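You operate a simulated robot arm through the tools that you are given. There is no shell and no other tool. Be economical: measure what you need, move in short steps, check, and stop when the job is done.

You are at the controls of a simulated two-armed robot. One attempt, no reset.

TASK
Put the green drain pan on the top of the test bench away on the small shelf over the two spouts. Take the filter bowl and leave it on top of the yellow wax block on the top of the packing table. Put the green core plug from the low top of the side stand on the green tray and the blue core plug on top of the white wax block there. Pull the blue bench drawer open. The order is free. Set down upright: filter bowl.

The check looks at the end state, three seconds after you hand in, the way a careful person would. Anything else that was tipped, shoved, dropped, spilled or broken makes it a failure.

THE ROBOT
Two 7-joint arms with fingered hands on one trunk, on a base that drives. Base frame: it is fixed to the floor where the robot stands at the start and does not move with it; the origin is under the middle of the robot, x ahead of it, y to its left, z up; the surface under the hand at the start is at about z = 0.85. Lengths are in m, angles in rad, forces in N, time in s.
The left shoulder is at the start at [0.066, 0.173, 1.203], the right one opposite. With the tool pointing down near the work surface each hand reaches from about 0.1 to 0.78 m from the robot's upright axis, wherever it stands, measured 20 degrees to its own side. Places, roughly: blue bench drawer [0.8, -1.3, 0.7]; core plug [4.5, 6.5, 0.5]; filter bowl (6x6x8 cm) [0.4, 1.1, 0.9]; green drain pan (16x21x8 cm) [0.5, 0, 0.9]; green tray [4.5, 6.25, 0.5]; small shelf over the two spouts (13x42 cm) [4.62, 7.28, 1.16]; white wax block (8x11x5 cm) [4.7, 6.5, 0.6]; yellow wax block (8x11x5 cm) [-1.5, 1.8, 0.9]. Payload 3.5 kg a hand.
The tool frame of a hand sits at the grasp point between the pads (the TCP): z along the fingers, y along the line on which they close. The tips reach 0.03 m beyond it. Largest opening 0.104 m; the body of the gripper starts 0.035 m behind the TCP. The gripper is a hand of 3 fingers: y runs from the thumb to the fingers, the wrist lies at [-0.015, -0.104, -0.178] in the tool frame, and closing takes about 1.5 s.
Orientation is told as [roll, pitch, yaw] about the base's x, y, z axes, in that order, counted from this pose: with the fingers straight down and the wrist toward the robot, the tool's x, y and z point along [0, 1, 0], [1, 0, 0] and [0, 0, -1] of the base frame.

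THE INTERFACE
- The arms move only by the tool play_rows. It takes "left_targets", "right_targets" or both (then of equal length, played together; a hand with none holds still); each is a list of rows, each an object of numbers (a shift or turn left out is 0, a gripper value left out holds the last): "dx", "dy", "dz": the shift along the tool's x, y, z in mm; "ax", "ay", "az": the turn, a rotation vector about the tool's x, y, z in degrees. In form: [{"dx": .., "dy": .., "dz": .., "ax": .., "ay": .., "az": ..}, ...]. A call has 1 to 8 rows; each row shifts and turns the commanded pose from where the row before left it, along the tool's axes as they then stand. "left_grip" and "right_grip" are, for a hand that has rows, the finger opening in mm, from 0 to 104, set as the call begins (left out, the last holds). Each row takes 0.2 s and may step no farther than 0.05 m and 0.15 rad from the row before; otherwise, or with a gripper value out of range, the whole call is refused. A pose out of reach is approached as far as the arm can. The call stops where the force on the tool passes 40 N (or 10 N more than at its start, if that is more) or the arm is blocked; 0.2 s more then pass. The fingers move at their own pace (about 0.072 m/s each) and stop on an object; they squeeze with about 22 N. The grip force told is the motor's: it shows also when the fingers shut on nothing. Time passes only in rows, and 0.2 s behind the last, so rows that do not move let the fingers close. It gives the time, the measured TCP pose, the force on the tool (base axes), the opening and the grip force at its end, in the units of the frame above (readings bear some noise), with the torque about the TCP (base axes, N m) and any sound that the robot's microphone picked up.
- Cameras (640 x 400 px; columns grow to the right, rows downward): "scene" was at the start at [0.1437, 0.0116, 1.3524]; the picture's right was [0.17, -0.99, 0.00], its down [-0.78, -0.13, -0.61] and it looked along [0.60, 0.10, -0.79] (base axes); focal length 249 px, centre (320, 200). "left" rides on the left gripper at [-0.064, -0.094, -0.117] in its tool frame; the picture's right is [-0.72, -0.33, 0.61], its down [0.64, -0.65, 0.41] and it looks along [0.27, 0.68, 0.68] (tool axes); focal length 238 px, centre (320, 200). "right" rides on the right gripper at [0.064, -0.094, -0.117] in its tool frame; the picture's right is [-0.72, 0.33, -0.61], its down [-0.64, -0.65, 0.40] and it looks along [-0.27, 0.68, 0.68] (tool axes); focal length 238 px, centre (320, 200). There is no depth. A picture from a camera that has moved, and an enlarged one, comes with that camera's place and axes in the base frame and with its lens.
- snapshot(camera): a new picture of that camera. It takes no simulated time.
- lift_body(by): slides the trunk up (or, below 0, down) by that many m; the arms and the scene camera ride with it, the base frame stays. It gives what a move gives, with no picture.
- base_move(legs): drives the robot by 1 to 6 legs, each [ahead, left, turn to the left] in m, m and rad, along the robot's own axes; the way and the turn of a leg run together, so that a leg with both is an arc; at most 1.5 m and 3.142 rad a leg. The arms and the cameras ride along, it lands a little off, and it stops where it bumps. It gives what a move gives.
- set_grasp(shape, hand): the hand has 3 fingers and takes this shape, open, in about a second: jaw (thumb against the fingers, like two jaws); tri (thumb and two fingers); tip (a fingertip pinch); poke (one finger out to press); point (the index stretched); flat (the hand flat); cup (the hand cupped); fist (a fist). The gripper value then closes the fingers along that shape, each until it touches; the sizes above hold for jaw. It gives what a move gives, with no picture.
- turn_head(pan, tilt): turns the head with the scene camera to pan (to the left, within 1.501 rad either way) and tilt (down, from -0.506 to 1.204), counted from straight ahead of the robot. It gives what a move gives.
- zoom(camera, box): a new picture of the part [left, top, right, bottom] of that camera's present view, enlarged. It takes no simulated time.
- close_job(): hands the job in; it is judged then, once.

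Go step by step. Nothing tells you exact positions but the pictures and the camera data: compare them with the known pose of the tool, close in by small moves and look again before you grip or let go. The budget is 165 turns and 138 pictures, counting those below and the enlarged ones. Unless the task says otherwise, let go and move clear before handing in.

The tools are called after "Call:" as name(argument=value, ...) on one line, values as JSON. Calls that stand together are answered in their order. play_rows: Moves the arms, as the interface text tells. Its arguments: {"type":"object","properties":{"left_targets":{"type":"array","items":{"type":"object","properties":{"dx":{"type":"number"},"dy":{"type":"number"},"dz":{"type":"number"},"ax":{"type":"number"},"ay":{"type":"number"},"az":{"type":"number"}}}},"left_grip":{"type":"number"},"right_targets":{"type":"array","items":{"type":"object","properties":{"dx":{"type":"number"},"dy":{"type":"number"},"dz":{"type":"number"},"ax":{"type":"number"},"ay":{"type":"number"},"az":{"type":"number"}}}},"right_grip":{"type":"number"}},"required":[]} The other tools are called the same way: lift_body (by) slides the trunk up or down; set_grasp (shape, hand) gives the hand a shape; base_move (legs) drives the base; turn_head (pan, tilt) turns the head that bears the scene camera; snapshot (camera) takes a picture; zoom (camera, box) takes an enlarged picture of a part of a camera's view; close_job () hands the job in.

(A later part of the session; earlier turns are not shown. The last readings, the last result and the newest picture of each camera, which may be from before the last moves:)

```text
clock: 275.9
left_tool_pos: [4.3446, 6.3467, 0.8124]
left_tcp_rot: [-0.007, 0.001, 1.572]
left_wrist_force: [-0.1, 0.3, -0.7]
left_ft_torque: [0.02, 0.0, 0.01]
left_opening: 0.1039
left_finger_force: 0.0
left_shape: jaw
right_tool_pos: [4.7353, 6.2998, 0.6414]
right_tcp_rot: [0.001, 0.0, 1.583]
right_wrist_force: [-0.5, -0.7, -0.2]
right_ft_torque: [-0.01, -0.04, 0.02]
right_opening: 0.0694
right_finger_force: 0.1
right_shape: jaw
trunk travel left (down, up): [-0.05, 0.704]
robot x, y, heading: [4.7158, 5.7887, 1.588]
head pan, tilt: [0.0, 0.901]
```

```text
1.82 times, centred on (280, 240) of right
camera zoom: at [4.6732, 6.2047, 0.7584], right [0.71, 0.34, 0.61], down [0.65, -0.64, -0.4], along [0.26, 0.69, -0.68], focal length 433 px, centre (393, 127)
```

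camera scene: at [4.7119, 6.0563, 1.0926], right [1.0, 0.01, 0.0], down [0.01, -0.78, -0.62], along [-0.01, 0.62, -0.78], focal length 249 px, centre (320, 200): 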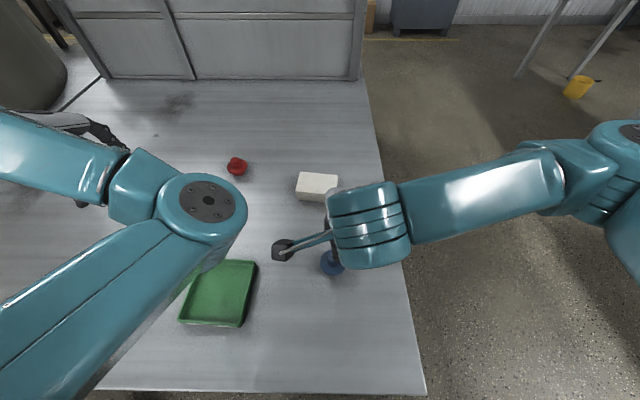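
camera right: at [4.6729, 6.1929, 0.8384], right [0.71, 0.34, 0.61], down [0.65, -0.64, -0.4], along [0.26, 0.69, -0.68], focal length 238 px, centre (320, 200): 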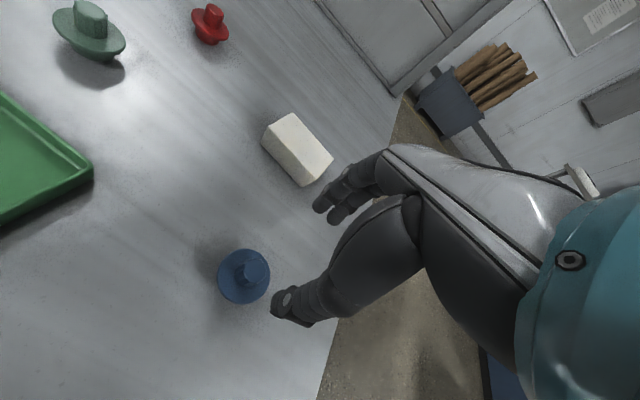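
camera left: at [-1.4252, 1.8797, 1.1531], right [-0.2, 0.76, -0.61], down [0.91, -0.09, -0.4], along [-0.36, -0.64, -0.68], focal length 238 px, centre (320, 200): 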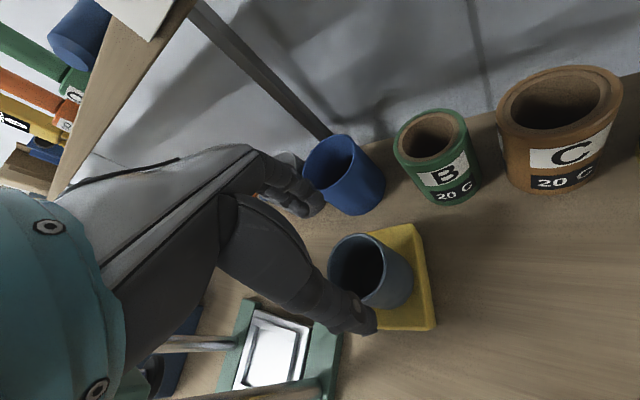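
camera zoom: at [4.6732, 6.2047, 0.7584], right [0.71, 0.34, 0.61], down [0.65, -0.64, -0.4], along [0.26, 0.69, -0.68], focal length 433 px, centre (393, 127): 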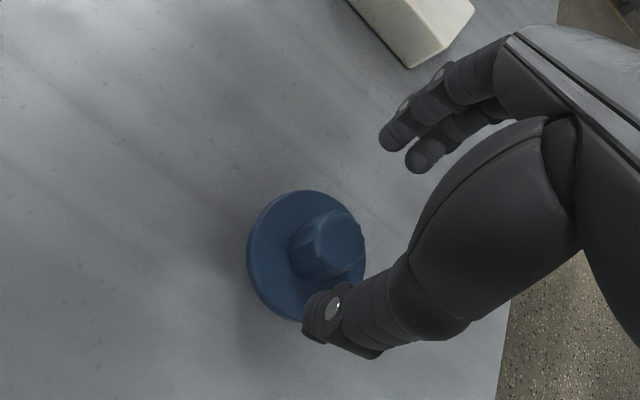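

Call:
play_rows(right_targets=[{"dx": -4}, {"dz": 20}, {"dz": 18}, {}])

Call:
zoom(camera="right", box=[160, 130, 400, 350])

```text
clock: 276.9
left_tool_pos: [4.3445, 6.346, 0.812]
left_tcp_rot: [-0.006, 0.001, 1.573]
left_wrist_force: [-0.6, 0.3, -1.2]
left_ft_torque: [0.02, -0.03, 0.01]
left_opening: 0.1037
left_finger_force: 0.0
left_shape: jaw
right_tool_pos: [4.7381, 6.2993, 0.6024]
right_tcp_rot: [0.0, -0.001, 1.584]
right_wrist_force: [0.0, 0.3, 0.5]
right_ft_torque: [0.01, 0.01, -0.01]
right_opening: 0.0699
right_finger_force: 0.1
right_shape: jaw
trunk travel left (down, up): [-0.05, 0.704]
robot x, y, heading: [4.7152, 5.7833, 1.585]
head pan, tilt: [0.0, 0.901]
```

```text
1.82 times, centred on (280, 240) of right
camera zoom: at [4.6765, 6.2048, 0.7209], right [0.71, 0.34, 0.61], down [0.65, -0.64, -0.4], along [0.26, 0.69, -0.68], focal length 433 px, centre (393, 127)
```

zoom: 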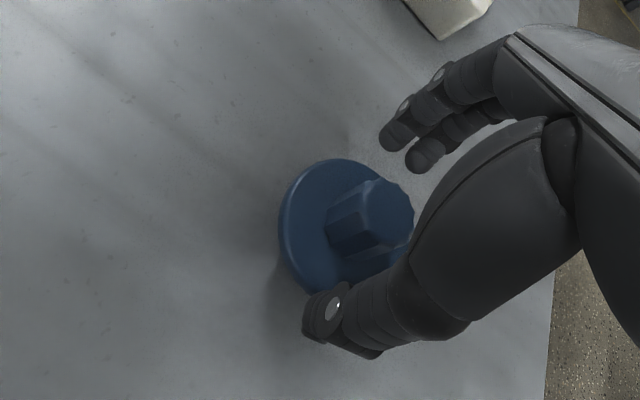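

Knob is centred between the fingers. I go 4 mm lower and close.

Call:
play_rows(right_targets=[{"dz": 4}, {}, {}, {}, {}, {}, {}, {}], right_grip=0)

Call:
zoom(camera="right", box=[160, 130, 400, 350])

```text
clock: 278.7
left_tool_pos: [4.3437, 6.3451, 0.8118]
left_tcp_rot: [-0.005, -0.003, 1.573]
left_wrist_force: [-0.8, 0.1, 0.4]
left_ft_torque: [0.0, 0.01, 0.01]
left_opening: 0.104
left_finger_force: 0.0
left_shape: jaw
right_tool_pos: [4.7398, 6.2987, 0.6003]
right_tcp_rot: [-0.001, -0.002, 1.584]
right_wrist_force: [1.1, 1.4, 9.9]
right_ft_torque: [0.07, -0.01, 0.01]
right_opening: 0.0492
right_finger_force: 22.0
right_shape: jaw
trunk travel left (down, up): [-0.05, 0.704]
robot x, y, heading: [4.7115, 5.7838, 1.58]
head pan, tilt: [0.0, 0.901]
```

```text
1.82 times, centred on (280, 240) of right
camera zoom: at [4.6765, 6.2047, 0.7178], right [0.71, 0.34, 0.61], down [0.65, -0.64, -0.4], along [0.26, 0.69, -0.68], focal length 433 px, centre (393, 127)
```

zoom: 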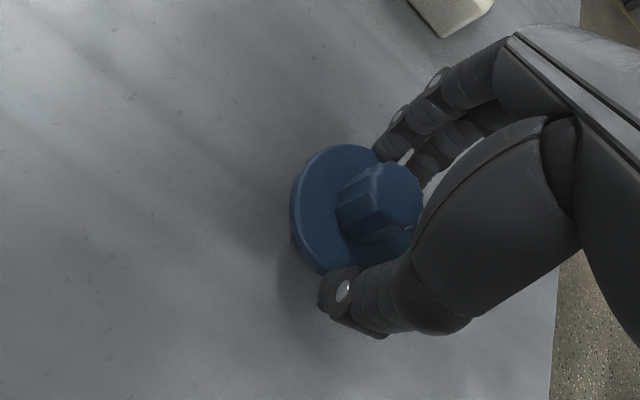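

The tips caught the flange rim instead of the knob. I reopen, rise 14 mm, and close on the knob.

Call:
play_rows(right_targets=[{}, {}, {}, {}, {"dz": -14}, {}], right_grip=70)

Call:
zoom(camera="right", box=[160, 130, 400, 350])

```text
clock: 280.1
left_tool_pos: [4.3447, 6.3463, 0.8119]
left_tcp_rot: [-0.005, -0.001, 1.573]
left_wrist_force: [0.7, 0.0, 0.0]
left_ft_torque: [-0.03, 0.03, -0.01]
left_opening: 0.1037
left_finger_force: 0.1
left_shape: jaw
right_tool_pos: [4.7395, 6.2985, 0.6133]
right_tcp_rot: [0.0, 0.0, 1.585]
right_wrist_force: [0.5, -0.4, 0.1]
right_ft_torque: [0.03, 0.02, -0.02]
right_opening: 0.0697
right_finger_force: 0.1
right_shape: jaw
trunk travel left (down, up): [-0.05, 0.704]
robot x, y, heading: [4.7147, 5.7829, 1.586]
head pan, tilt: [0.0, 0.901]
```

```text
1.82 times, centred on (280, 240) of right
camera zoom: at [4.6765, 6.2048, 0.7312], right [0.71, 0.34, 0.61], down [0.65, -0.64, -0.4], along [0.26, 0.69, -0.68], focal length 433 px, centre (393, 127)
```

zoom: 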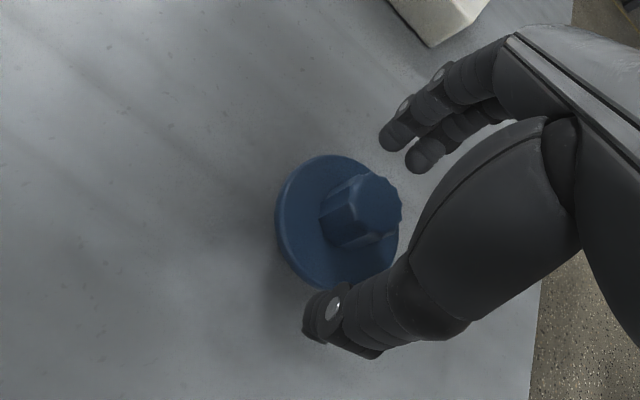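

Call:
play_rows(right_targets=[{"dx": 4, "dy": 2, "dz": 2}, {}, {}, {}, {}, {}, {}, {}], right_grip=0)

Call:
zoom(camera="right", box=[160, 130, 400, 350])

```text
clock: 281.9
left_tool_pos: [4.3428, 6.3469, 0.8124]
left_tcp_rot: [-0.005, 0.001, 1.572]
left_wrist_force: [0.6, -0.1, -0.4]
left_ft_torque: [-0.02, -0.02, 0.01]
left_opening: 0.104
left_finger_force: 0.0
left_shape: jaw
right_tool_pos: [4.7352, 6.3015, 0.6113]
right_tcp_rot: [0.0, 0.001, 1.585]
right_wrist_force: [-0.8, -0.1, 0.5]
right_ft_torque: [0.03, 0.02, 0.0]
right_opening: 0.0178
right_finger_force: 22.1
right_shape: jaw
trunk travel left (down, up): [-0.05, 0.704]
robot x, y, heading: [4.7159, 5.7821, 1.584]
head pan, tilt: [0.0, 0.901]
```

```text
1.82 times, centred on (280, 240) of right
camera zoom: at [4.6724, 6.2069, 0.7291], right [0.71, 0.34, 0.61], down [0.65, -0.64, -0.4], along [0.26, 0.69, -0.68], focal length 433 px, centre (393, 127)
```

zoom: 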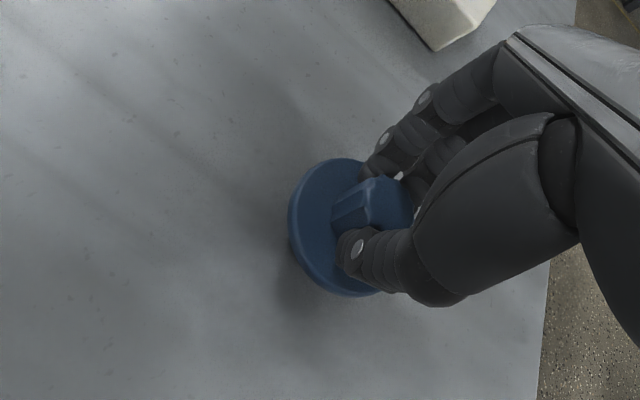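

Knob gripped. I lift 100 mm and check.

Call:
play_rows(right_targets=[{"dz": -15}, {"dz": -40}, {"dz": -45}, {}])

Call:
snapshot(camera="right")

Call:
zoom(camera="scene", box=[240, 130, 440, 290])

```text
clock: 282.9
left_tool_pos: [4.3435, 6.347, 0.8123]
left_tcp_rot: [-0.005, 0.0, 1.573]
left_wrist_force: [-0.3, 0.3, -0.5]
left_ft_torque: [-0.02, 0.0, 0.01]
left_opening: 0.1037
left_finger_force: 0.0
left_shape: jaw
right_tool_pos: [4.7342, 6.3016, 0.713]
right_tcp_rot: [-0.001, 0.002, 1.584]
right_wrist_force: [-0.1, -0.5, 0.0]
right_ft_torque: [0.0, 0.0, 0.02]
right_opening: 0.0178
right_finger_force: 21.7
right_shape: jaw
trunk travel left (down, up): [-0.05, 0.704]
robot x, y, heading: [4.7166, 5.7845, 1.586]
head pan, tilt: [0.0, 0.901]
```

```text
49 pictures are left
camera right: at [4.6716, 6.2066, 0.8294], right [0.71, 0.34, 0.61], down [0.65, -0.64, -0.4], along [0.26, 0.69, -0.68], focal length 238 px, centre (320, 200)
```

right: 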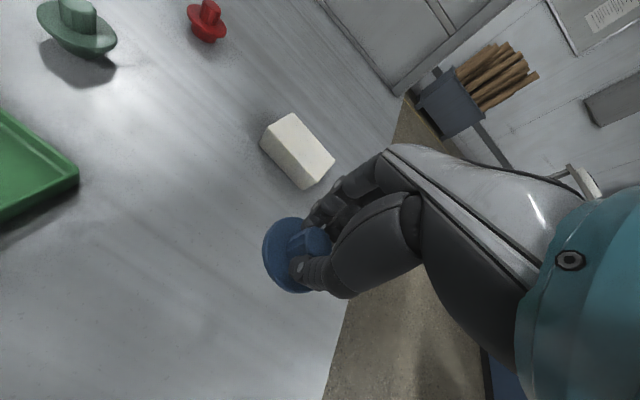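

```text
2.50 times, centred on (340, 210) of scene
camera zoom: at [4.7119, 6.0563, 1.0925], right [1.0, 0.01, 0.0], down [0.01, -0.78, -0.62], along [-0.01, 0.62, -0.78], focal length 622 px, centre (270, 175)
```

zoom: 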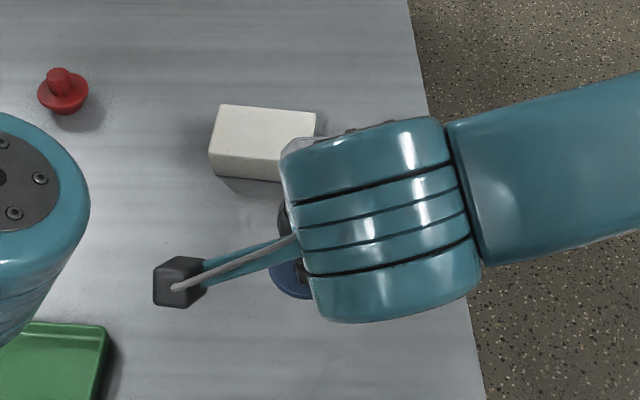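

The plug is held well. I move it over the white block, centre (4.70, 6.512).

Call:
play_rows(right_targets=[{"dx": 7, "dy": 42}, {"dx": 7, "dy": 42}, {"dx": 7, "dy": 42}, {"dx": 7, "dy": 42}, {"dx": 6, "dy": 42}, {}])

Call:
snapshot(camera="right")

Call:
zoom(camera="scene", box=[240, 130, 440, 290])

```text
clock: 284.3
left_tool_pos: [4.3442, 6.3461, 0.812]
left_tcp_rot: [-0.006, -0.002, 1.573]
left_wrist_force: [-0.3, -0.4, 0.8]
left_ft_torque: [0.0, 0.01, -0.01]
left_opening: 0.1038
left_finger_force: 0.0
left_shape: jaw
right_tool_pos: [4.6971, 6.5104, 0.7115]
right_tcp_rot: [0.0, 0.0, 1.588]
right_wrist_force: [-0.2, -0.1, 0.3]
right_ft_torque: [-0.03, 0.02, -0.02]
right_opening: 0.0178
right_finger_force: 22.4
right_shape: jaw
trunk travel left (down, up): [-0.05, 0.704]
robot x, y, heading: [4.7131, 5.7818, 1.587]
head pan, tilt: [0.0, 0.901]
```

```text
47 pictures are left
camera right: at [4.6339, 6.4158, 0.8283], right [0.71, 0.34, 0.61], down [0.65, -0.64, -0.4], along [0.26, 0.69, -0.68], focal length 238 px, centre (320, 200)
```

right: 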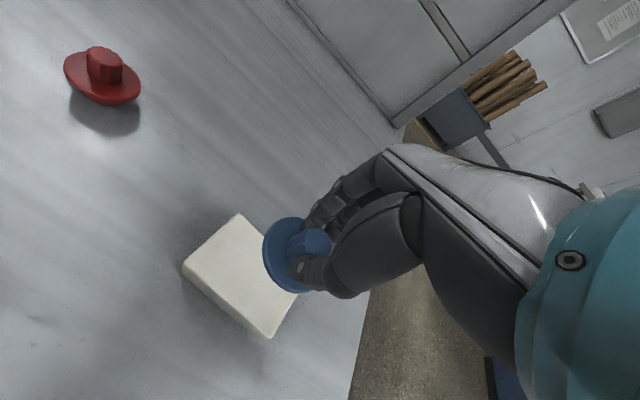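

```text
2.50 times, centred on (340, 210) of scene
camera zoom: at [4.7119, 6.0563, 1.0925], right [1.0, 0.01, 0.0], down [0.01, -0.78, -0.62], along [-0.01, 0.62, -0.78], focal length 622 px, centre (270, 175)
```

zoom: 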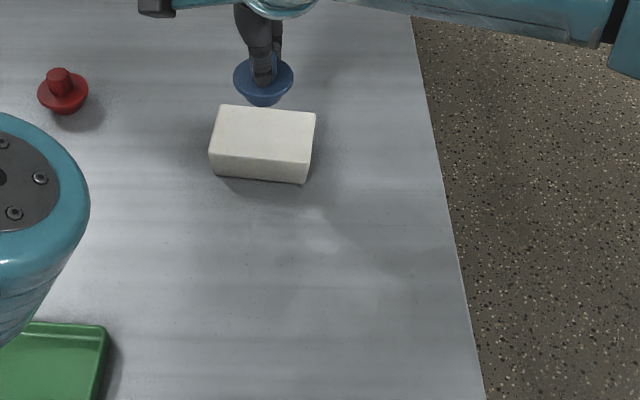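

The plug is right over the block's centre. I descend to near contact.

Call:
play_rows(right_targets=[{"dz": 20}, {"dz": 12}, {}])

Call:
play_rows(right_targets=[{"dz": 3}, {"dz": 3}, {}])

Call:
zoom(camera="scene", box=[270, 130, 370, 210])

```text
clock: 285.1
left_tool_pos: [4.3432, 6.3467, 0.8126]
left_tcp_rot: [-0.004, -0.001, 1.572]
left_wrist_force: [-0.2, -0.1, -0.3]
left_ft_torque: [0.01, -0.03, 0.01]
left_opening: 0.1037
left_finger_force: 0.2
left_shape: jaw
right_tool_pos: [4.6986, 6.5102, 0.6799]
right_tcp_rot: [0.0, 0.0, 1.585]
right_wrist_force: [-0.9, -0.1, 0.5]
right_ft_torque: [0.0, 0.02, 0.0]
right_opening: 0.0178
right_finger_force: 21.7
right_shape: jaw
trunk travel left (down, up): [-0.05, 0.704]
robot x, y, heading: [4.7164, 5.7857, 1.591]
head pan, tilt: [0.0, 0.901]
```

```text
clock: 285.9
left_tool_pos: [4.3432, 6.347, 0.8124]
left_tcp_rot: [-0.005, 0.0, 1.573]
left_wrist_force: [0.1, 0.6, -0.4]
left_ft_torque: [0.0, 0.01, 0.0]
left_opening: 0.1038
left_finger_force: 0.2
left_shape: jaw
right_tool_pos: [4.6982, 6.5106, 0.6736]
right_tcp_rot: [0.0, 0.001, 1.585]
right_wrist_force: [0.0, -0.2, -0.7]
right_ft_torque: [-0.01, 0.02, -0.02]
right_opening: 0.0175
right_finger_force: 22.5
right_shape: jaw
trunk travel left (down, up): [-0.05, 0.704]
robot x, y, heading: [4.7168, 5.7847, 1.589]
head pan, tilt: [0.0, 0.901]
```

```text
5.00 times, centred on (320, 170) of scene
camera zoom: at [4.7119, 6.0563, 1.0925], right [1.0, 0.01, 0.0], down [0.01, -0.78, -0.62], along [-0.01, 0.62, -0.78], focal length 1244 px, centre (320, 350)
```

zoom: 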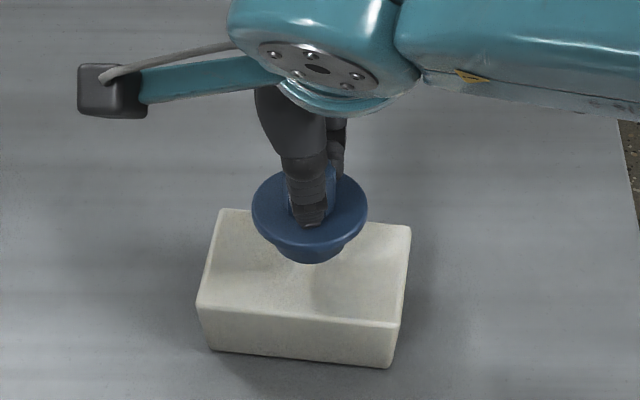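

Almost there; I lower in small steps until contact.

Call:
play_rows(right_targets=[{"dz": 3}, {"dz": 3}, {}])

Call:
play_rows(right_targets=[{"dz": 2}, {"dz": 2}, {}])

```text
clock: 286.7
left_tool_pos: [4.3435, 6.347, 0.8125]
left_tcp_rot: [-0.006, 0.001, 1.572]
left_wrist_force: [-0.5, 0.2, 0.2]
left_ft_torque: [-0.02, 0.0, -0.02]
left_opening: 0.1037
left_finger_force: 0.1
left_shape: jaw
right_tool_pos: [4.6972, 6.5107, 0.6683]
right_tcp_rot: [0.0, 0.001, 1.585]
right_wrist_force: [0.2, 0.0, -0.6]
right_ft_torque: [0.02, -0.01, -0.01]
right_opening: 0.0178
right_finger_force: 22.3
right_shape: jaw
trunk travel left (down, up): [-0.05, 0.704]
robot x, y, heading: [4.717, 5.783, 1.582]
head pan, tilt: [0.0, 0.901]
```

```text
clock: 287.5
left_tool_pos: [4.3452, 6.3456, 0.8118]
left_tcp_rot: [-0.004, 0.001, 1.572]
left_wrist_force: [-0.6, 0.6, 0.0]
left_ft_torque: [0.01, 0.04, -0.03]
left_opening: 0.104
left_finger_force: 0.1
left_shape: jaw
right_tool_pos: [4.6985, 6.5104, 0.6643]
right_tcp_rot: [-0.001, 0.0, 1.586]
right_wrist_force: [-0.4, -0.4, -1.2]
right_ft_torque: [-0.03, -0.02, 0.0]
right_opening: 0.018
right_finger_force: 22.3
right_shape: jaw
trunk travel left (down, up): [-0.05, 0.704]
robot x, y, heading: [4.7139, 5.7834, 1.587]
head pan, tilt: [0.0, 0.901]
```

Call:
play_rows(right_targets=[{"dz": 2}, {"dz": 2}, {}])

Call:
zoom(camera="scene", box=[270, 130, 370, 210])

```text
clock: 288.3
left_tool_pos: [4.3438, 6.3468, 0.8115]
left_tcp_rot: [-0.007, 0.0, 1.572]
left_wrist_force: [0.8, 0.0, 0.6]
left_ft_torque: [0.0, 0.0, 0.02]
left_opening: 0.1037
left_finger_force: 0.1
left_shape: jaw
right_tool_pos: [4.6977, 6.5111, 0.661]
right_tcp_rot: [0.002, 0.0, 1.584]
right_wrist_force: [0.1, 0.6, 0.0]
right_ft_torque: [0.0, -0.01, -0.01]
right_opening: 0.0179
right_finger_force: 22.0
right_shape: jaw
trunk travel left (down, up): [-0.05, 0.704]
robot x, y, heading: [4.7137, 5.7789, 1.591]
head pan, tilt: [0.0, 0.901]
```

```text
5.00 times, centred on (320, 170) of scene
camera zoom: at [4.7119, 6.0563, 1.0925], right [1.0, 0.01, 0.0], down [0.01, -0.78, -0.62], along [-0.01, 0.62, -0.78], focal length 1244 px, centre (320, 350)
```

zoom: 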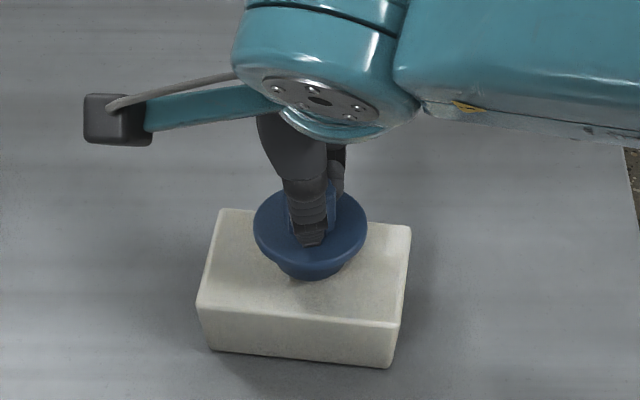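

Call:
play_rows(right_targets=[{"dz": 2}, {"dz": 1}, {}])

Call:
play_rows(right_targets=[{"dz": 2}, {"dz": 1}, {}])

```text
clock: 289.1
left_tool_pos: [4.3449, 6.3453, 0.8127]
left_tcp_rot: [-0.007, 0.0, 1.573]
left_wrist_force: [1.0, -0.8, 0.5]
left_ft_torque: [0.02, -0.01, -0.04]
left_opening: 0.1039
left_finger_force: 0.1
left_shape: jaw
right_tool_pos: [4.6982, 6.5109, 0.6565]
right_tcp_rot: [-0.001, -0.001, 1.587]
right_wrist_force: [-0.8, 0.3, 0.8]
right_ft_torque: [0.0, -0.03, -0.01]
right_opening: 0.0178
right_finger_force: 21.8
right_shape: jaw
trunk travel left (down, up): [-0.05, 0.704]
robot x, y, heading: [4.7154, 5.7834, 1.585]
head pan, tilt: [0.0, 0.901]
```

```text
clock: 289.9
left_tool_pos: [4.3441, 6.3446, 0.8137]
left_tcp_rot: [-0.006, 0.0, 1.572]
left_wrist_force: [-0.1, 0.7, 0.1]
left_ft_torque: [0.01, -0.04, -0.01]
left_opening: 0.1036
left_finger_force: 0.0
left_shape: jaw
right_tool_pos: [4.6976, 6.5104, 0.6558]
right_tcp_rot: [-0.002, -0.002, 1.584]
right_wrist_force: [0.5, -0.7, 9.2]
right_ft_torque: [0.02, -0.05, -0.03]
right_opening: 0.0179
right_finger_force: 22.2
right_shape: jaw
trunk travel left (down, up): [-0.05, 0.704]
robot x, y, heading: [4.714, 5.7855, 1.586]
head pan, tilt: [0.0, 0.901]
```

Contact. I relax 1.5 mm, open, and rise.

Call:
play_rows(right_targets=[{"dz": -1.5}, {}])

Call:
play_rows(right_targets=[{}, {}, {}, {}, {"dz": -30}, {"dz": -40}, {"dz": -40}], right_grip=75)

Call:
zoom(camera="right", box=[120, 130, 400, 350])

```text
clock: 290.5
left_tool_pos: [4.3444, 6.3462, 0.8132]
left_tcp_rot: [-0.004, -0.002, 1.573]
left_wrist_force: [0.4, 0.0, 0.1]
left_ft_torque: [0.01, 0.02, 0.01]
left_opening: 0.104
left_finger_force: 0.1
left_shape: jaw
right_tool_pos: [4.6993, 6.5104, 0.6561]
right_tcp_rot: [0.0, 0.0, 1.584]
right_wrist_force: [-0.2, 1.7, 6.2]
right_ft_torque: [0.05, 0.04, -0.03]
right_opening: 0.0183
right_finger_force: 21.5
right_shape: jaw
trunk travel left (down, up): [-0.05, 0.704]
robot x, y, heading: [4.7163, 5.7828, 1.586]
head pan, tilt: [0.0, 0.901]
```

```text
clock: 292.1
left_tool_pos: [4.3431, 6.3454, 0.813]
left_tcp_rot: [-0.004, -0.001, 1.572]
left_wrist_force: [-0.8, 0.6, 0.1]
left_ft_torque: [0.01, -0.02, -0.02]
left_opening: 0.1038
left_finger_force: 0.1
left_shape: jaw
right_tool_pos: [4.699, 6.5098, 0.7657]
right_tcp_rot: [-0.002, 0.0, 1.584]
right_wrist_force: [0.1, -0.8, -0.4]
right_ft_torque: [0.02, 0.02, 0.01]
right_opening: 0.0748
right_finger_force: 0.1
right_shape: jaw
trunk travel left (down, up): [-0.05, 0.704]
robot x, y, heading: [4.7128, 5.7848, 1.583]
head pan, tilt: [0.0, 0.901]
```

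```text
1.82 times, centred on (260, 240) of right
camera zoom: at [4.6359, 6.4154, 0.8831], right [0.71, 0.34, 0.61], down [0.65, -0.64, -0.4], along [0.26, 0.69, -0.68], focal length 433 px, centre (429, 127)
```

zoom: 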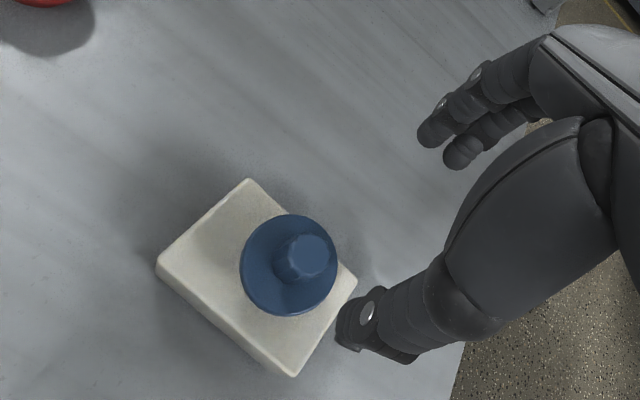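

The blue plug stands on the white block. Now the right hand goes aside and the left hand goes above the green plug, estimated at (4.43, 6.42).

Call:
play_rows(right_targets=[{"dz": -45}, {"dz": -45}, {"dx": -45, "dy": -10}, {"dx": -45, "dy": -10}, {"dx": -45, "dy": -10}, {"dx": -45, "dy": -10}, {}], left_targets=[{}, {}, {"dx": -21.5, "dy": 18.5}, {"dx": -21.5, "dy": 18.5}, {"dx": -21.5, "dy": 18.5, "dz": 30}, {"dx": -21.5, "dy": 18.5, "dz": 35}, {"dz": 20}], left_grip=70)

Call:
snapshot(camera="left")

Call:
snapshot(camera="scene")

```text
clock: 293.7
left_tool_pos: [4.4295, 6.4202, 0.7276]
left_tcp_rot: [-0.006, -0.001, 1.572]
left_wrist_force: [0.1, 0.8, 0.7]
left_ft_torque: [0.02, 0.01, -0.06]
left_opening: 0.0702
left_finger_force: 0.0
left_shape: jaw
right_tool_pos: [4.8794, 6.4739, 0.8565]
right_tcp_rot: [0.001, 0.0, 1.586]
right_wrist_force: [0.4, 0.7, 0.0]
right_ft_torque: [0.0, 0.01, 0.02]
right_opening: 0.0748
right_finger_force: 0.1
right_shape: jaw
trunk travel left (down, up): [-0.05, 0.704]
robot x, y, heading: [4.7167, 5.7826, 1.588]
head pan, tilt: [0.0, 0.901]
```

```text
42 pictures are left
camera left: at [4.4939, 6.326, 0.8446], right [0.72, -0.32, -0.61], down [-0.64, -0.65, -0.41], along [-0.27, 0.68, -0.68], focal length 238 px, centre (320, 200)
```

left: 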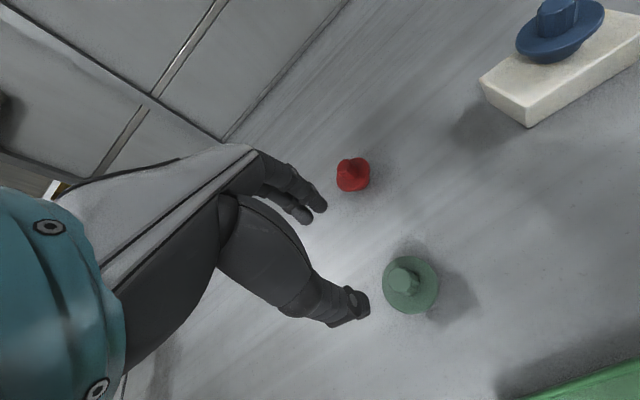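

```text
41 pictures are left
camera scene: at [4.712, 6.0563, 1.0925], right [1.0, 0.02, 0.0], down [0.01, -0.78, -0.62], along [-0.01, 0.62, -0.78], focal length 249 px, centre (320, 200)
```

scene: 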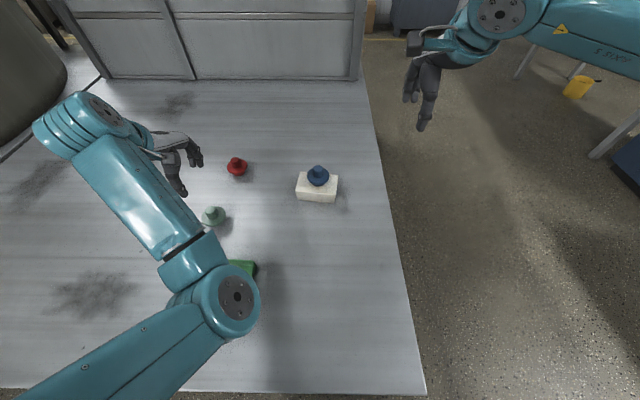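

The green knob is at (4.441, 6.407). I align and descend partway.

Call:
play_rows(left_targets=[{"dx": -11, "dy": -13}, {"dz": 40}, {"dz": 36}, {}])

Call:
zoom(camera="left", box=[240, 130, 480, 350])

```text
clock: 294.7
left_tool_pos: [4.4417, 6.4065, 0.6516]
left_tcp_rot: [-0.005, -0.002, 1.571]
left_wrist_force: [-0.3, -0.6, -0.2]
left_ft_torque: [-0.01, -0.01, 0.0]
left_opening: 0.07
left_finger_force: 0.0
left_shape: jaw
right_tool_pos: [4.8775, 6.4736, 0.8557]
right_tcp_rot: [0.001, 0.0, 1.583]
right_wrist_force: [-0.1, -0.5, -0.3]
right_ft_torque: [0.01, 0.0, -0.02]
right_opening: 0.0746
right_finger_force: 0.0
right_shape: jaw
trunk travel left (down, up): [-0.05, 0.704]
robot x, y, heading: [4.7133, 5.7839, 1.586]
head pan, tilt: [0.0, 0.901]
```

```text
1.82 times, centred on (360, 240) of left
camera zoom: at [4.5053, 6.3129, 0.7687], right [0.72, -0.33, -0.61], down [-0.64, -0.65, -0.41], along [-0.27, 0.68, -0.68], focal length 433 px, centre (247, 127)
```

zoom: 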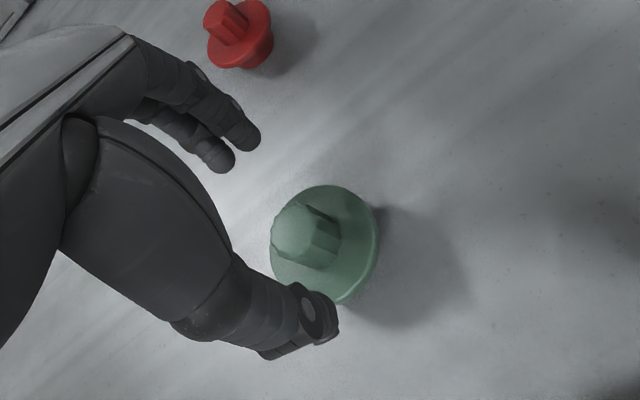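

Call:
play_rows(left_targets=[{"dx": 4, "dy": 2}, {"dz": 20}, {"dz": 19}, {}])

Call:
play_rows(left_targets=[{}, {}, {}, {}, {}, {}, {}], left_grip=0)

Call:
zoom(camera="left", box=[240, 130, 480, 350])

```text
clock: 295.7
left_tool_pos: [4.4368, 6.4079, 0.6118]
left_tcp_rot: [-0.005, -0.002, 1.573]
left_wrist_force: [0.7, 0.6, -0.6]
left_ft_torque: [-0.03, 0.04, 0.02]
left_opening: 0.0702
left_finger_force: 0.0
left_shape: jaw
right_tool_pos: [4.8798, 6.4743, 0.8564]
right_tcp_rot: [0.0, 0.0, 1.585]
right_wrist_force: [1.0, -0.8, 0.2]
right_ft_torque: [0.0, 0.01, -0.01]
right_opening: 0.0744
right_finger_force: 0.0
right_shape: jaw
trunk travel left (down, up): [-0.05, 0.704]
robot x, y, heading: [4.7135, 5.7859, 1.586]
head pan, tilt: [0.0, 0.901]
```

```text
clock: 297.3
left_tool_pos: [4.4375, 6.4095, 0.6121]
left_tcp_rot: [-0.006, 0.0, 1.574]
left_wrist_force: [-0.1, -0.1, 0.5]
left_ft_torque: [0.0, 0.02, 0.0]
left_opening: 0.0177
left_finger_force: 22.7
left_shape: jaw
right_tool_pos: [4.878, 6.473, 0.8557]
right_tcp_rot: [0.0, 0.0, 1.587]
right_wrist_force: [-0.1, -0.5, 0.4]
right_ft_torque: [0.01, -0.01, -0.02]
right_opening: 0.0747
right_finger_force: 0.2
right_shape: jaw
trunk travel left (down, up): [-0.05, 0.704]
robot x, y, heading: [4.7128, 5.7829, 1.587]
head pan, tilt: [0.0, 0.901]
```

```text
1.82 times, centred on (360, 240) of left
camera zoom: at [4.5012, 6.3148, 0.7297], right [0.72, -0.33, -0.61], down [-0.64, -0.65, -0.41], along [-0.27, 0.68, -0.68], focal length 433 px, centre (247, 127)
```

zoom: 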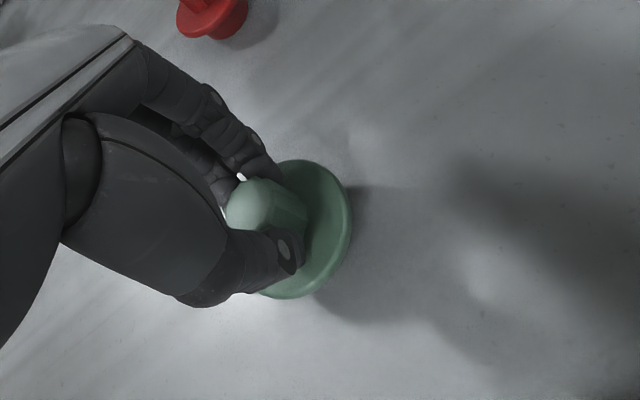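

Gripped at 17.7 mm like before. I lift it and move toward the tray.

Call:
play_rows(left_targets=[{"dz": -20}, {"dz": -35}, {"dz": -35}, {"dx": -13, "dy": -43}, {"dx": -13, "dy": -43}, {"dx": -13, "dy": -43}, {"dx": -13, "dy": -43}, {}])

Call:
snapshot(camera="left")

Call:
snapshot(camera="scene")

```text
clock: 299.1
left_tool_pos: [4.4899, 6.2707, 0.6903]
left_tcp_rot: [-0.003, 0.0, 1.572]
left_wrist_force: [-0.3, 0.0, -1.3]
left_ft_torque: [0.02, 0.0, 0.02]
left_opening: 0.0178
left_finger_force: 22.4
left_shape: jaw
left hand out of reach, approached as far as the arm can: row 7
right_tool_pos: [4.8785, 6.4747, 0.8565]
right_tcp_rot: [0.0, 0.0, 1.585]
right_wrist_force: [0.3, 0.4, 0.0]
right_ft_torque: [0.01, -0.01, 0.02]
right_opening: 0.0747
right_finger_force: 0.1
right_shape: jaw
trunk travel left (down, up): [-0.05, 0.704]
robot x, y, heading: [4.714, 5.7844, 1.59]
head pan, tilt: [0.0, 0.901]
```

```text
38 pictures are left
camera left: at [4.5531, 6.177, 0.8083], right [0.72, -0.33, -0.61], down [-0.64, -0.65, -0.41], along [-0.27, 0.68, -0.68], focal length 238 px, centre (320, 200)
```

left: 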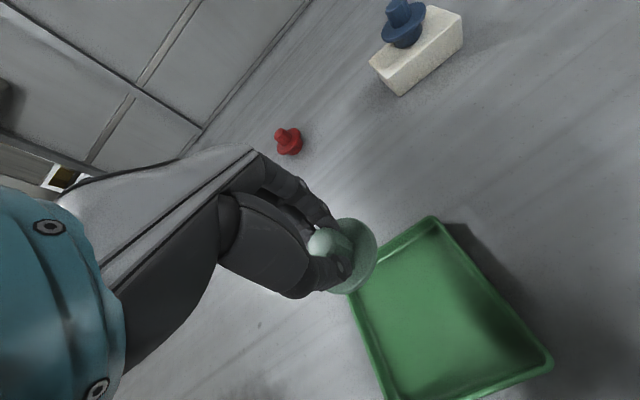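

```text
37 pictures are left
camera scene: at [4.7119, 6.0563, 1.0925], right [1.0, 0.01, 0.0], down [0.01, -0.78, -0.62], along [-0.01, 0.62, -0.78], focal length 249 px, centre (320, 200)
```

scene: 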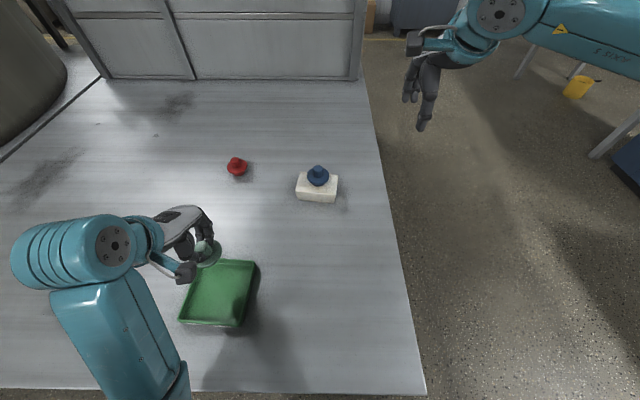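

The arm can't fold closer, so I back the base by ~45 mm, which brings the plug over the tray's centre (4.495, 6.225).

Call:
base_move(legs=[[-0.045, -0.005, 0]])

Call:
snapshot(camera="left")

```text
clock: 300.0
left_tool_pos: [4.4941, 6.2262, 0.6909]
left_tcp_rot: [-0.006, -0.001, 1.571]
left_wrist_force: [0.4, 0.3, -0.5]
left_ft_torque: [-0.01, 0.04, 0.0]
left_opening: 0.0176
left_finger_force: 21.8
left_shape: jaw
right_tool_pos: [4.8843, 6.4288, 0.8568]
right_tcp_rot: [0.0, 0.0, 1.584]
right_wrist_force: [0.4, -0.3, 0.2]
right_ft_torque: [0.03, 0.02, 0.0]
right_opening: 0.0748
right_finger_force: 0.0
right_shape: jaw
trunk travel left (down, up): [-0.05, 0.704]
robot x, y, heading: [4.7205, 5.7382, 1.586]
head pan, tilt: [0.0, 0.901]
```

```text
36 pictures are left
camera left: at [4.5587, 6.1321, 0.8085], right [0.72, -0.33, -0.61], down [-0.64, -0.65, -0.41], along [-0.27, 0.68, -0.68], focal length 238 px, centre (320, 200)
```

left: 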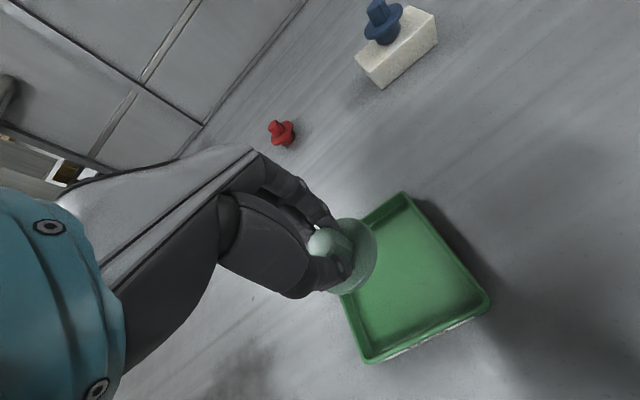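

Centred over the tray. I descend and then feel for contact.

Call:
play_rows(left_targets=[{"dz": 25, "dy": 3}, {"dz": 25}, {"dz": 15}, {}])

Call:
play_rows(left_targets=[{"dz": 3}, {"dz": 3}, {}])

Call:
play_rows(left_targets=[{"dz": 2}, {"dz": 1.5}, {}])

```text
clock: 301.0
left_tool_pos: [4.4963, 6.2297, 0.6255]
left_tcp_rot: [-0.005, 0.0, 1.571]
left_wrist_force: [0.0, 0.1, -0.1]
left_ft_torque: [-0.01, 0.02, -0.01]
left_opening: 0.0177
left_finger_force: 22.1
left_shape: jaw
right_tool_pos: [4.8831, 6.4282, 0.8572]
right_tcp_rot: [0.001, 0.0, 1.582]
right_wrist_force: [0.4, -0.6, -1.2]
right_ft_torque: [-0.01, 0.01, 0.0]
right_opening: 0.0749
right_finger_force: 0.1
right_shape: jaw
trunk travel left (down, up): [-0.05, 0.704]
robot x, y, heading: [4.72, 5.7393, 1.584]
head pan, tilt: [0.0, 0.901]
```

```text
clock: 301.8
left_tool_pos: [4.495, 6.2289, 0.6193]
left_tcp_rot: [-0.005, -0.001, 1.571]
left_wrist_force: [-0.2, 0.6, -0.4]
left_ft_torque: [-0.01, -0.01, -0.02]
left_opening: 0.0177
left_finger_force: 21.7
left_shape: jaw
right_tool_pos: [4.8835, 6.4293, 0.8557]
right_tcp_rot: [-0.002, 0.0, 1.585]
right_wrist_force: [-0.2, 0.5, 0.6]
right_ft_torque: [0.02, -0.01, -0.01]
right_opening: 0.0748
right_finger_force: 0.0
right_shape: jaw
trunk travel left (down, up): [-0.05, 0.704]
robot x, y, heading: [4.72, 5.7396, 1.586]
head pan, tilt: [0.0, 0.901]
```

```text
clock: 302.6
left_tool_pos: [4.4963, 6.2289, 0.6167]
left_tcp_rot: [-0.003, 0.0, 1.57]
left_wrist_force: [-0.2, -0.1, 0.3]
left_ft_torque: [0.03, 0.02, -0.02]
left_opening: 0.0178
left_finger_force: 22.4
left_shape: jaw
right_tool_pos: [4.8837, 6.4288, 0.8557]
right_tcp_rot: [0.0, 0.001, 1.583]
right_wrist_force: [0.3, -0.3, -0.4]
right_ft_torque: [0.0, 0.0, 0.03]
right_opening: 0.0745
right_finger_force: 0.1
right_shape: jaw
trunk travel left (down, up): [-0.05, 0.704]
robot x, y, heading: [4.7212, 5.7391, 1.584]
head pan, tilt: [0.0, 0.901]
```

Call:
play_rows(left_targets=[{"dz": 1.5}, {"dz": 1.5}, {}])

Call:
zoom(camera="left", box=[240, 130, 480, 350])

```text
clock: 303.4
left_tool_pos: [4.4964, 6.2289, 0.6155]
left_tcp_rot: [-0.003, -0.004, 1.573]
left_wrist_force: [-0.7, -0.6, 12.8]
left_ft_torque: [0.04, 0.03, -0.02]
left_opening: 0.018
left_finger_force: 22.7
left_shape: jaw
right_tool_pos: [4.8842, 6.428, 0.8566]
right_tcp_rot: [0.001, 0.0, 1.587]
right_wrist_force: [-0.1, -0.5, 0.6]
right_ft_torque: [-0.01, -0.03, -0.03]
right_opening: 0.0746
right_finger_force: 0.0
right_shape: jaw
trunk travel left (down, up): [-0.05, 0.704]
robot x, y, heading: [4.7218, 5.7416, 1.585]
head pan, tilt: [0.0, 0.901]
```

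```text
1.82 times, centred on (360, 240) of left
camera zoom: at [4.5594, 6.1351, 0.732], right [0.72, -0.32, -0.61], down [-0.64, -0.65, -0.41], along [-0.27, 0.69, -0.68], focal length 433 px, centre (247, 127)
```

zoom: 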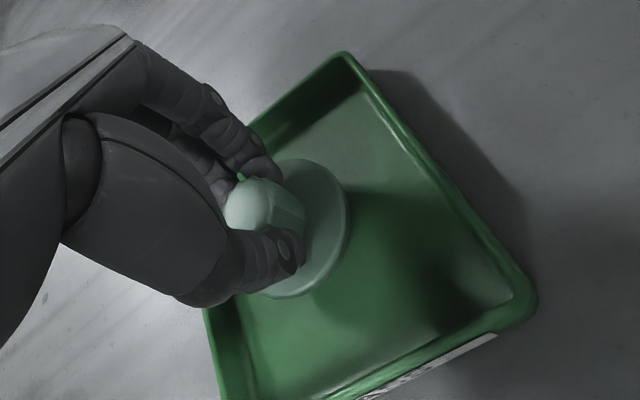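

Contact inside the tray. I relax, open, and rise.

Call:
play_rows(left_targets=[{"dz": -2}, {}])

Call:
play_rows(left_targets=[{}, {}, {}, {}, {"dz": -20}, {"dz": -40}, {"dz": -30}, {}], left_grip=70)

Call:
zoom(camera="left", box=[240, 130, 520, 390])

```text
clock: 304.0
left_tool_pos: [4.4953, 6.2309, 0.6151]
left_tcp_rot: [-0.005, 0.002, 1.57]
left_wrist_force: [-0.3, 0.8, 5.1]
left_ft_torque: [0.06, 0.0, 0.01]
left_opening: 0.0181
left_finger_force: 21.6
left_shape: jaw
right_tool_pos: [4.8843, 6.4294, 0.8558]
right_tcp_rot: [0.001, -0.001, 1.586]
right_wrist_force: [0.1, -1.1, -0.7]
right_ft_torque: [0.0, -0.01, -0.01]
right_opening: 0.075
right_finger_force: 0.1
right_shape: jaw
trunk travel left (down, up): [-0.05, 0.704]
robot x, y, heading: [4.7285, 5.7444, 1.588]
head pan, tilt: [0.0, 0.901]
```

```text
clock: 305.8
left_tool_pos: [4.4958, 6.2311, 0.7051]
left_tcp_rot: [-0.006, 0.001, 1.571]
left_wrist_force: [-0.2, 0.0, 0.1]
left_ft_torque: [0.03, -0.02, 0.01]
left_opening: 0.0697
left_finger_force: 0.1
left_shape: jaw
right_tool_pos: [4.8841, 6.4285, 0.8559]
right_tcp_rot: [-0.001, 0.0, 1.585]
right_wrist_force: [-0.7, 1.0, 0.9]
right_ft_torque: [-0.03, 0.01, -0.03]
right_opening: 0.0749
right_finger_force: 0.1
right_shape: jaw
trunk travel left (down, up): [-0.05, 0.704]
robot x, y, heading: [4.7195, 5.7421, 1.585]
head pan, tilt: [0.0, 0.901]
```

```text
1.54 times, centred on (380, 260) of left
camera zoom: at [4.559, 6.1368, 0.8232], right [0.72, -0.33, -0.61], down [-0.64, -0.65, -0.41], along [-0.27, 0.68, -0.68], focal length 367 px, centre (228, 108)
```

zoom: 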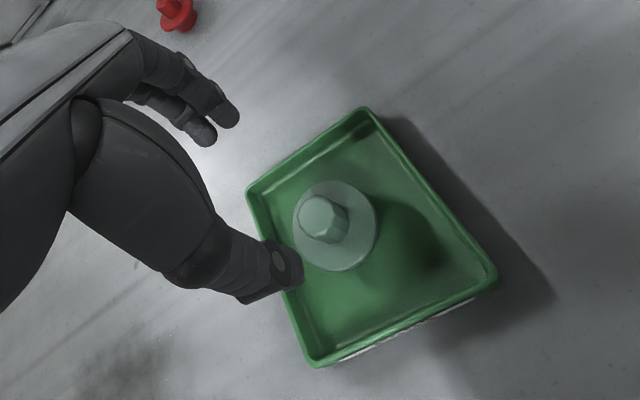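

The green plug sits in the tray. I rise, back away, and drive back toward the bench's far side for the drawer.

Call:
play_rows(left_targets=[{"dz": -40}, {"dz": -40}, {"dz": -40}, {}])

Call:
lift_body(by=0.35)

Call:
base_move(legs=[[-0.8, -0.25, 0], [-1.5, 0, 0], [-1.05, 0, 0], [0, 0, 1.56], [1.5, 0, 0], [1.3, 0, 0]])

Call:
turn_head(pan=0.9, tilt=0.4)

Call:
snapshot(camera="scene")

```text
clock: 306.8
left_tool_pos: [4.4951, 6.2305, 0.7046]
left_tcp_rot: [-0.006, 0.003, 1.572]
left_wrist_force: [-0.2, 0.9, 0.0]
left_ft_torque: [-0.04, 0.01, -0.03]
left_opening: 0.0698
left_finger_force: 0.1
left_shape: jaw
left hand out of reach, approached as far as the arm can: row 1, 2, 3
right_tool_pos: [4.8851, 6.4286, 0.8557]
right_tcp_rot: [-0.001, 0.001, 1.585]
right_wrist_force: [0.5, 0.4, 0.0]
right_ft_torque: [-0.01, -0.03, -0.01]
right_opening: 0.0752
right_finger_force: 0.1
right_shape: jaw
trunk travel left (down, up): [-0.05, 0.704]
robot x, y, heading: [4.7235, 5.7406, 1.585]
head pan, tilt: [0.0, 0.901]
```

```text
clock: 310.2
left_tool_pos: [4.4945, 6.2304, 1.0535]
left_tcp_rot: [-0.002, 0.002, 1.572]
left_wrist_force: [-0.7, 1.3, 0.7]
left_ft_torque: [0.0, 0.0, -0.01]
left_opening: 0.0698
left_finger_force: 0.1
left_shape: jaw
right_tool_pos: [4.8844, 6.4288, 1.2051]
right_tcp_rot: [0.0, 0.002, 1.584]
right_wrist_force: [0.3, 0.0, 0.1]
right_ft_torque: [0.03, -0.01, -0.03]
right_opening: 0.0748
right_finger_force: 0.1
right_shape: jaw
trunk travel left (down, up): [-0.4, 0.354]
robot x, y, heading: [4.7175, 5.7387, 1.584]
head pan, tilt: [0.0, 0.901]
```

```text
clock: 343.6
left_tool_pos: [1.7412, 2.2122, 1.0544]
left_tcp_rot: [-0.005, 0.0, 3.117]
left_wrist_force: [-0.5, 0.3, 0.2]
left_ft_torque: [-0.02, 0.01, 0.0]
left_opening: 0.0699
left_finger_force: 0.1
left_shape: jaw
right_tool_pos: [1.552, 2.6063, 1.206]
right_tcp_rot: [0.0, -0.001, 3.13]
right_wrist_force: [-0.1, 0.3, 1.2]
right_ft_torque: [-0.01, -0.03, 0.0]
right_opening: 0.0747
right_finger_force: 0.0
right_shape: jaw
trunk travel left (down, up): [-0.4, 0.354]
robot x, y, heading: [2.2396, 2.4275, 3.127]
head pan, tilt: [0.0, 0.901]
```

```text
clock: 344.8
left_tool_pos: [1.7407, 2.21, 1.0536]
left_tcp_rot: [-0.006, 0.0, 3.116]
left_wrist_force: [-0.4, 0.0, -0.4]
left_ft_torque: [-0.04, 0.02, 0.0]
left_opening: 0.0696
left_finger_force: 0.0
left_shape: jaw
right_tool_pos: [1.5506, 2.6057, 1.2063]
right_tcp_rot: [0.0, 0.0, 3.131]
right_wrist_force: [-0.1, -0.3, 0.1]
right_ft_torque: [-0.03, 0.0, 0.02]
right_opening: 0.0749
right_finger_force: 0.1
right_shape: jaw
trunk travel left (down, up): [-0.4, 0.354]
robot x, y, heading: [2.2358, 2.4229, 3.129]
head pan, tilt: [0.901, 0.4]
```

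```text
33 pictures are left
camera scene: at [2.1415, 2.3524, 1.4978], right [-0.78, 0.63, 0.0], down [0.25, 0.3, -0.92], along [-0.58, -0.72, -0.39], focal length 249 px, centre (320, 200)
```

scene: 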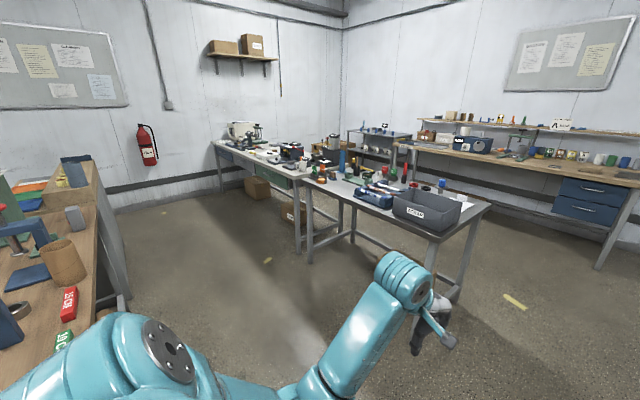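

The aisle behind the bench is visible, and there seem to be drawer fronts on the bench's rear. I zoom in.

Call:
zoom(camera="scene", box=[180, 110, 340, 260])

```text
2.67 times, centred on (260, 185) of scene
camera zoom: at [2.1415, 2.3524, 1.4978], right [-0.78, 0.63, 0.0], down [0.25, 0.3, -0.92], along [-0.58, -0.72, -0.39], focal length 664 px, centre (480, 240)
```

zoom: 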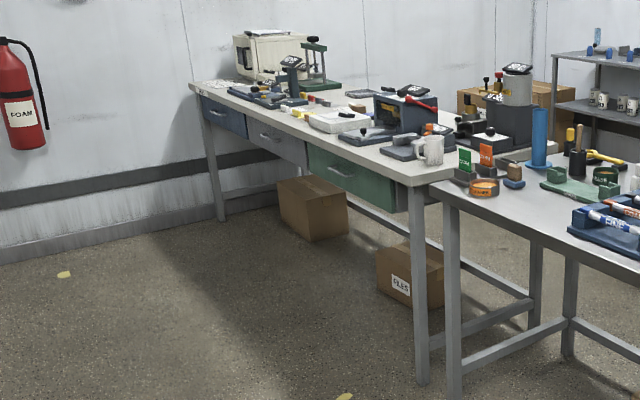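

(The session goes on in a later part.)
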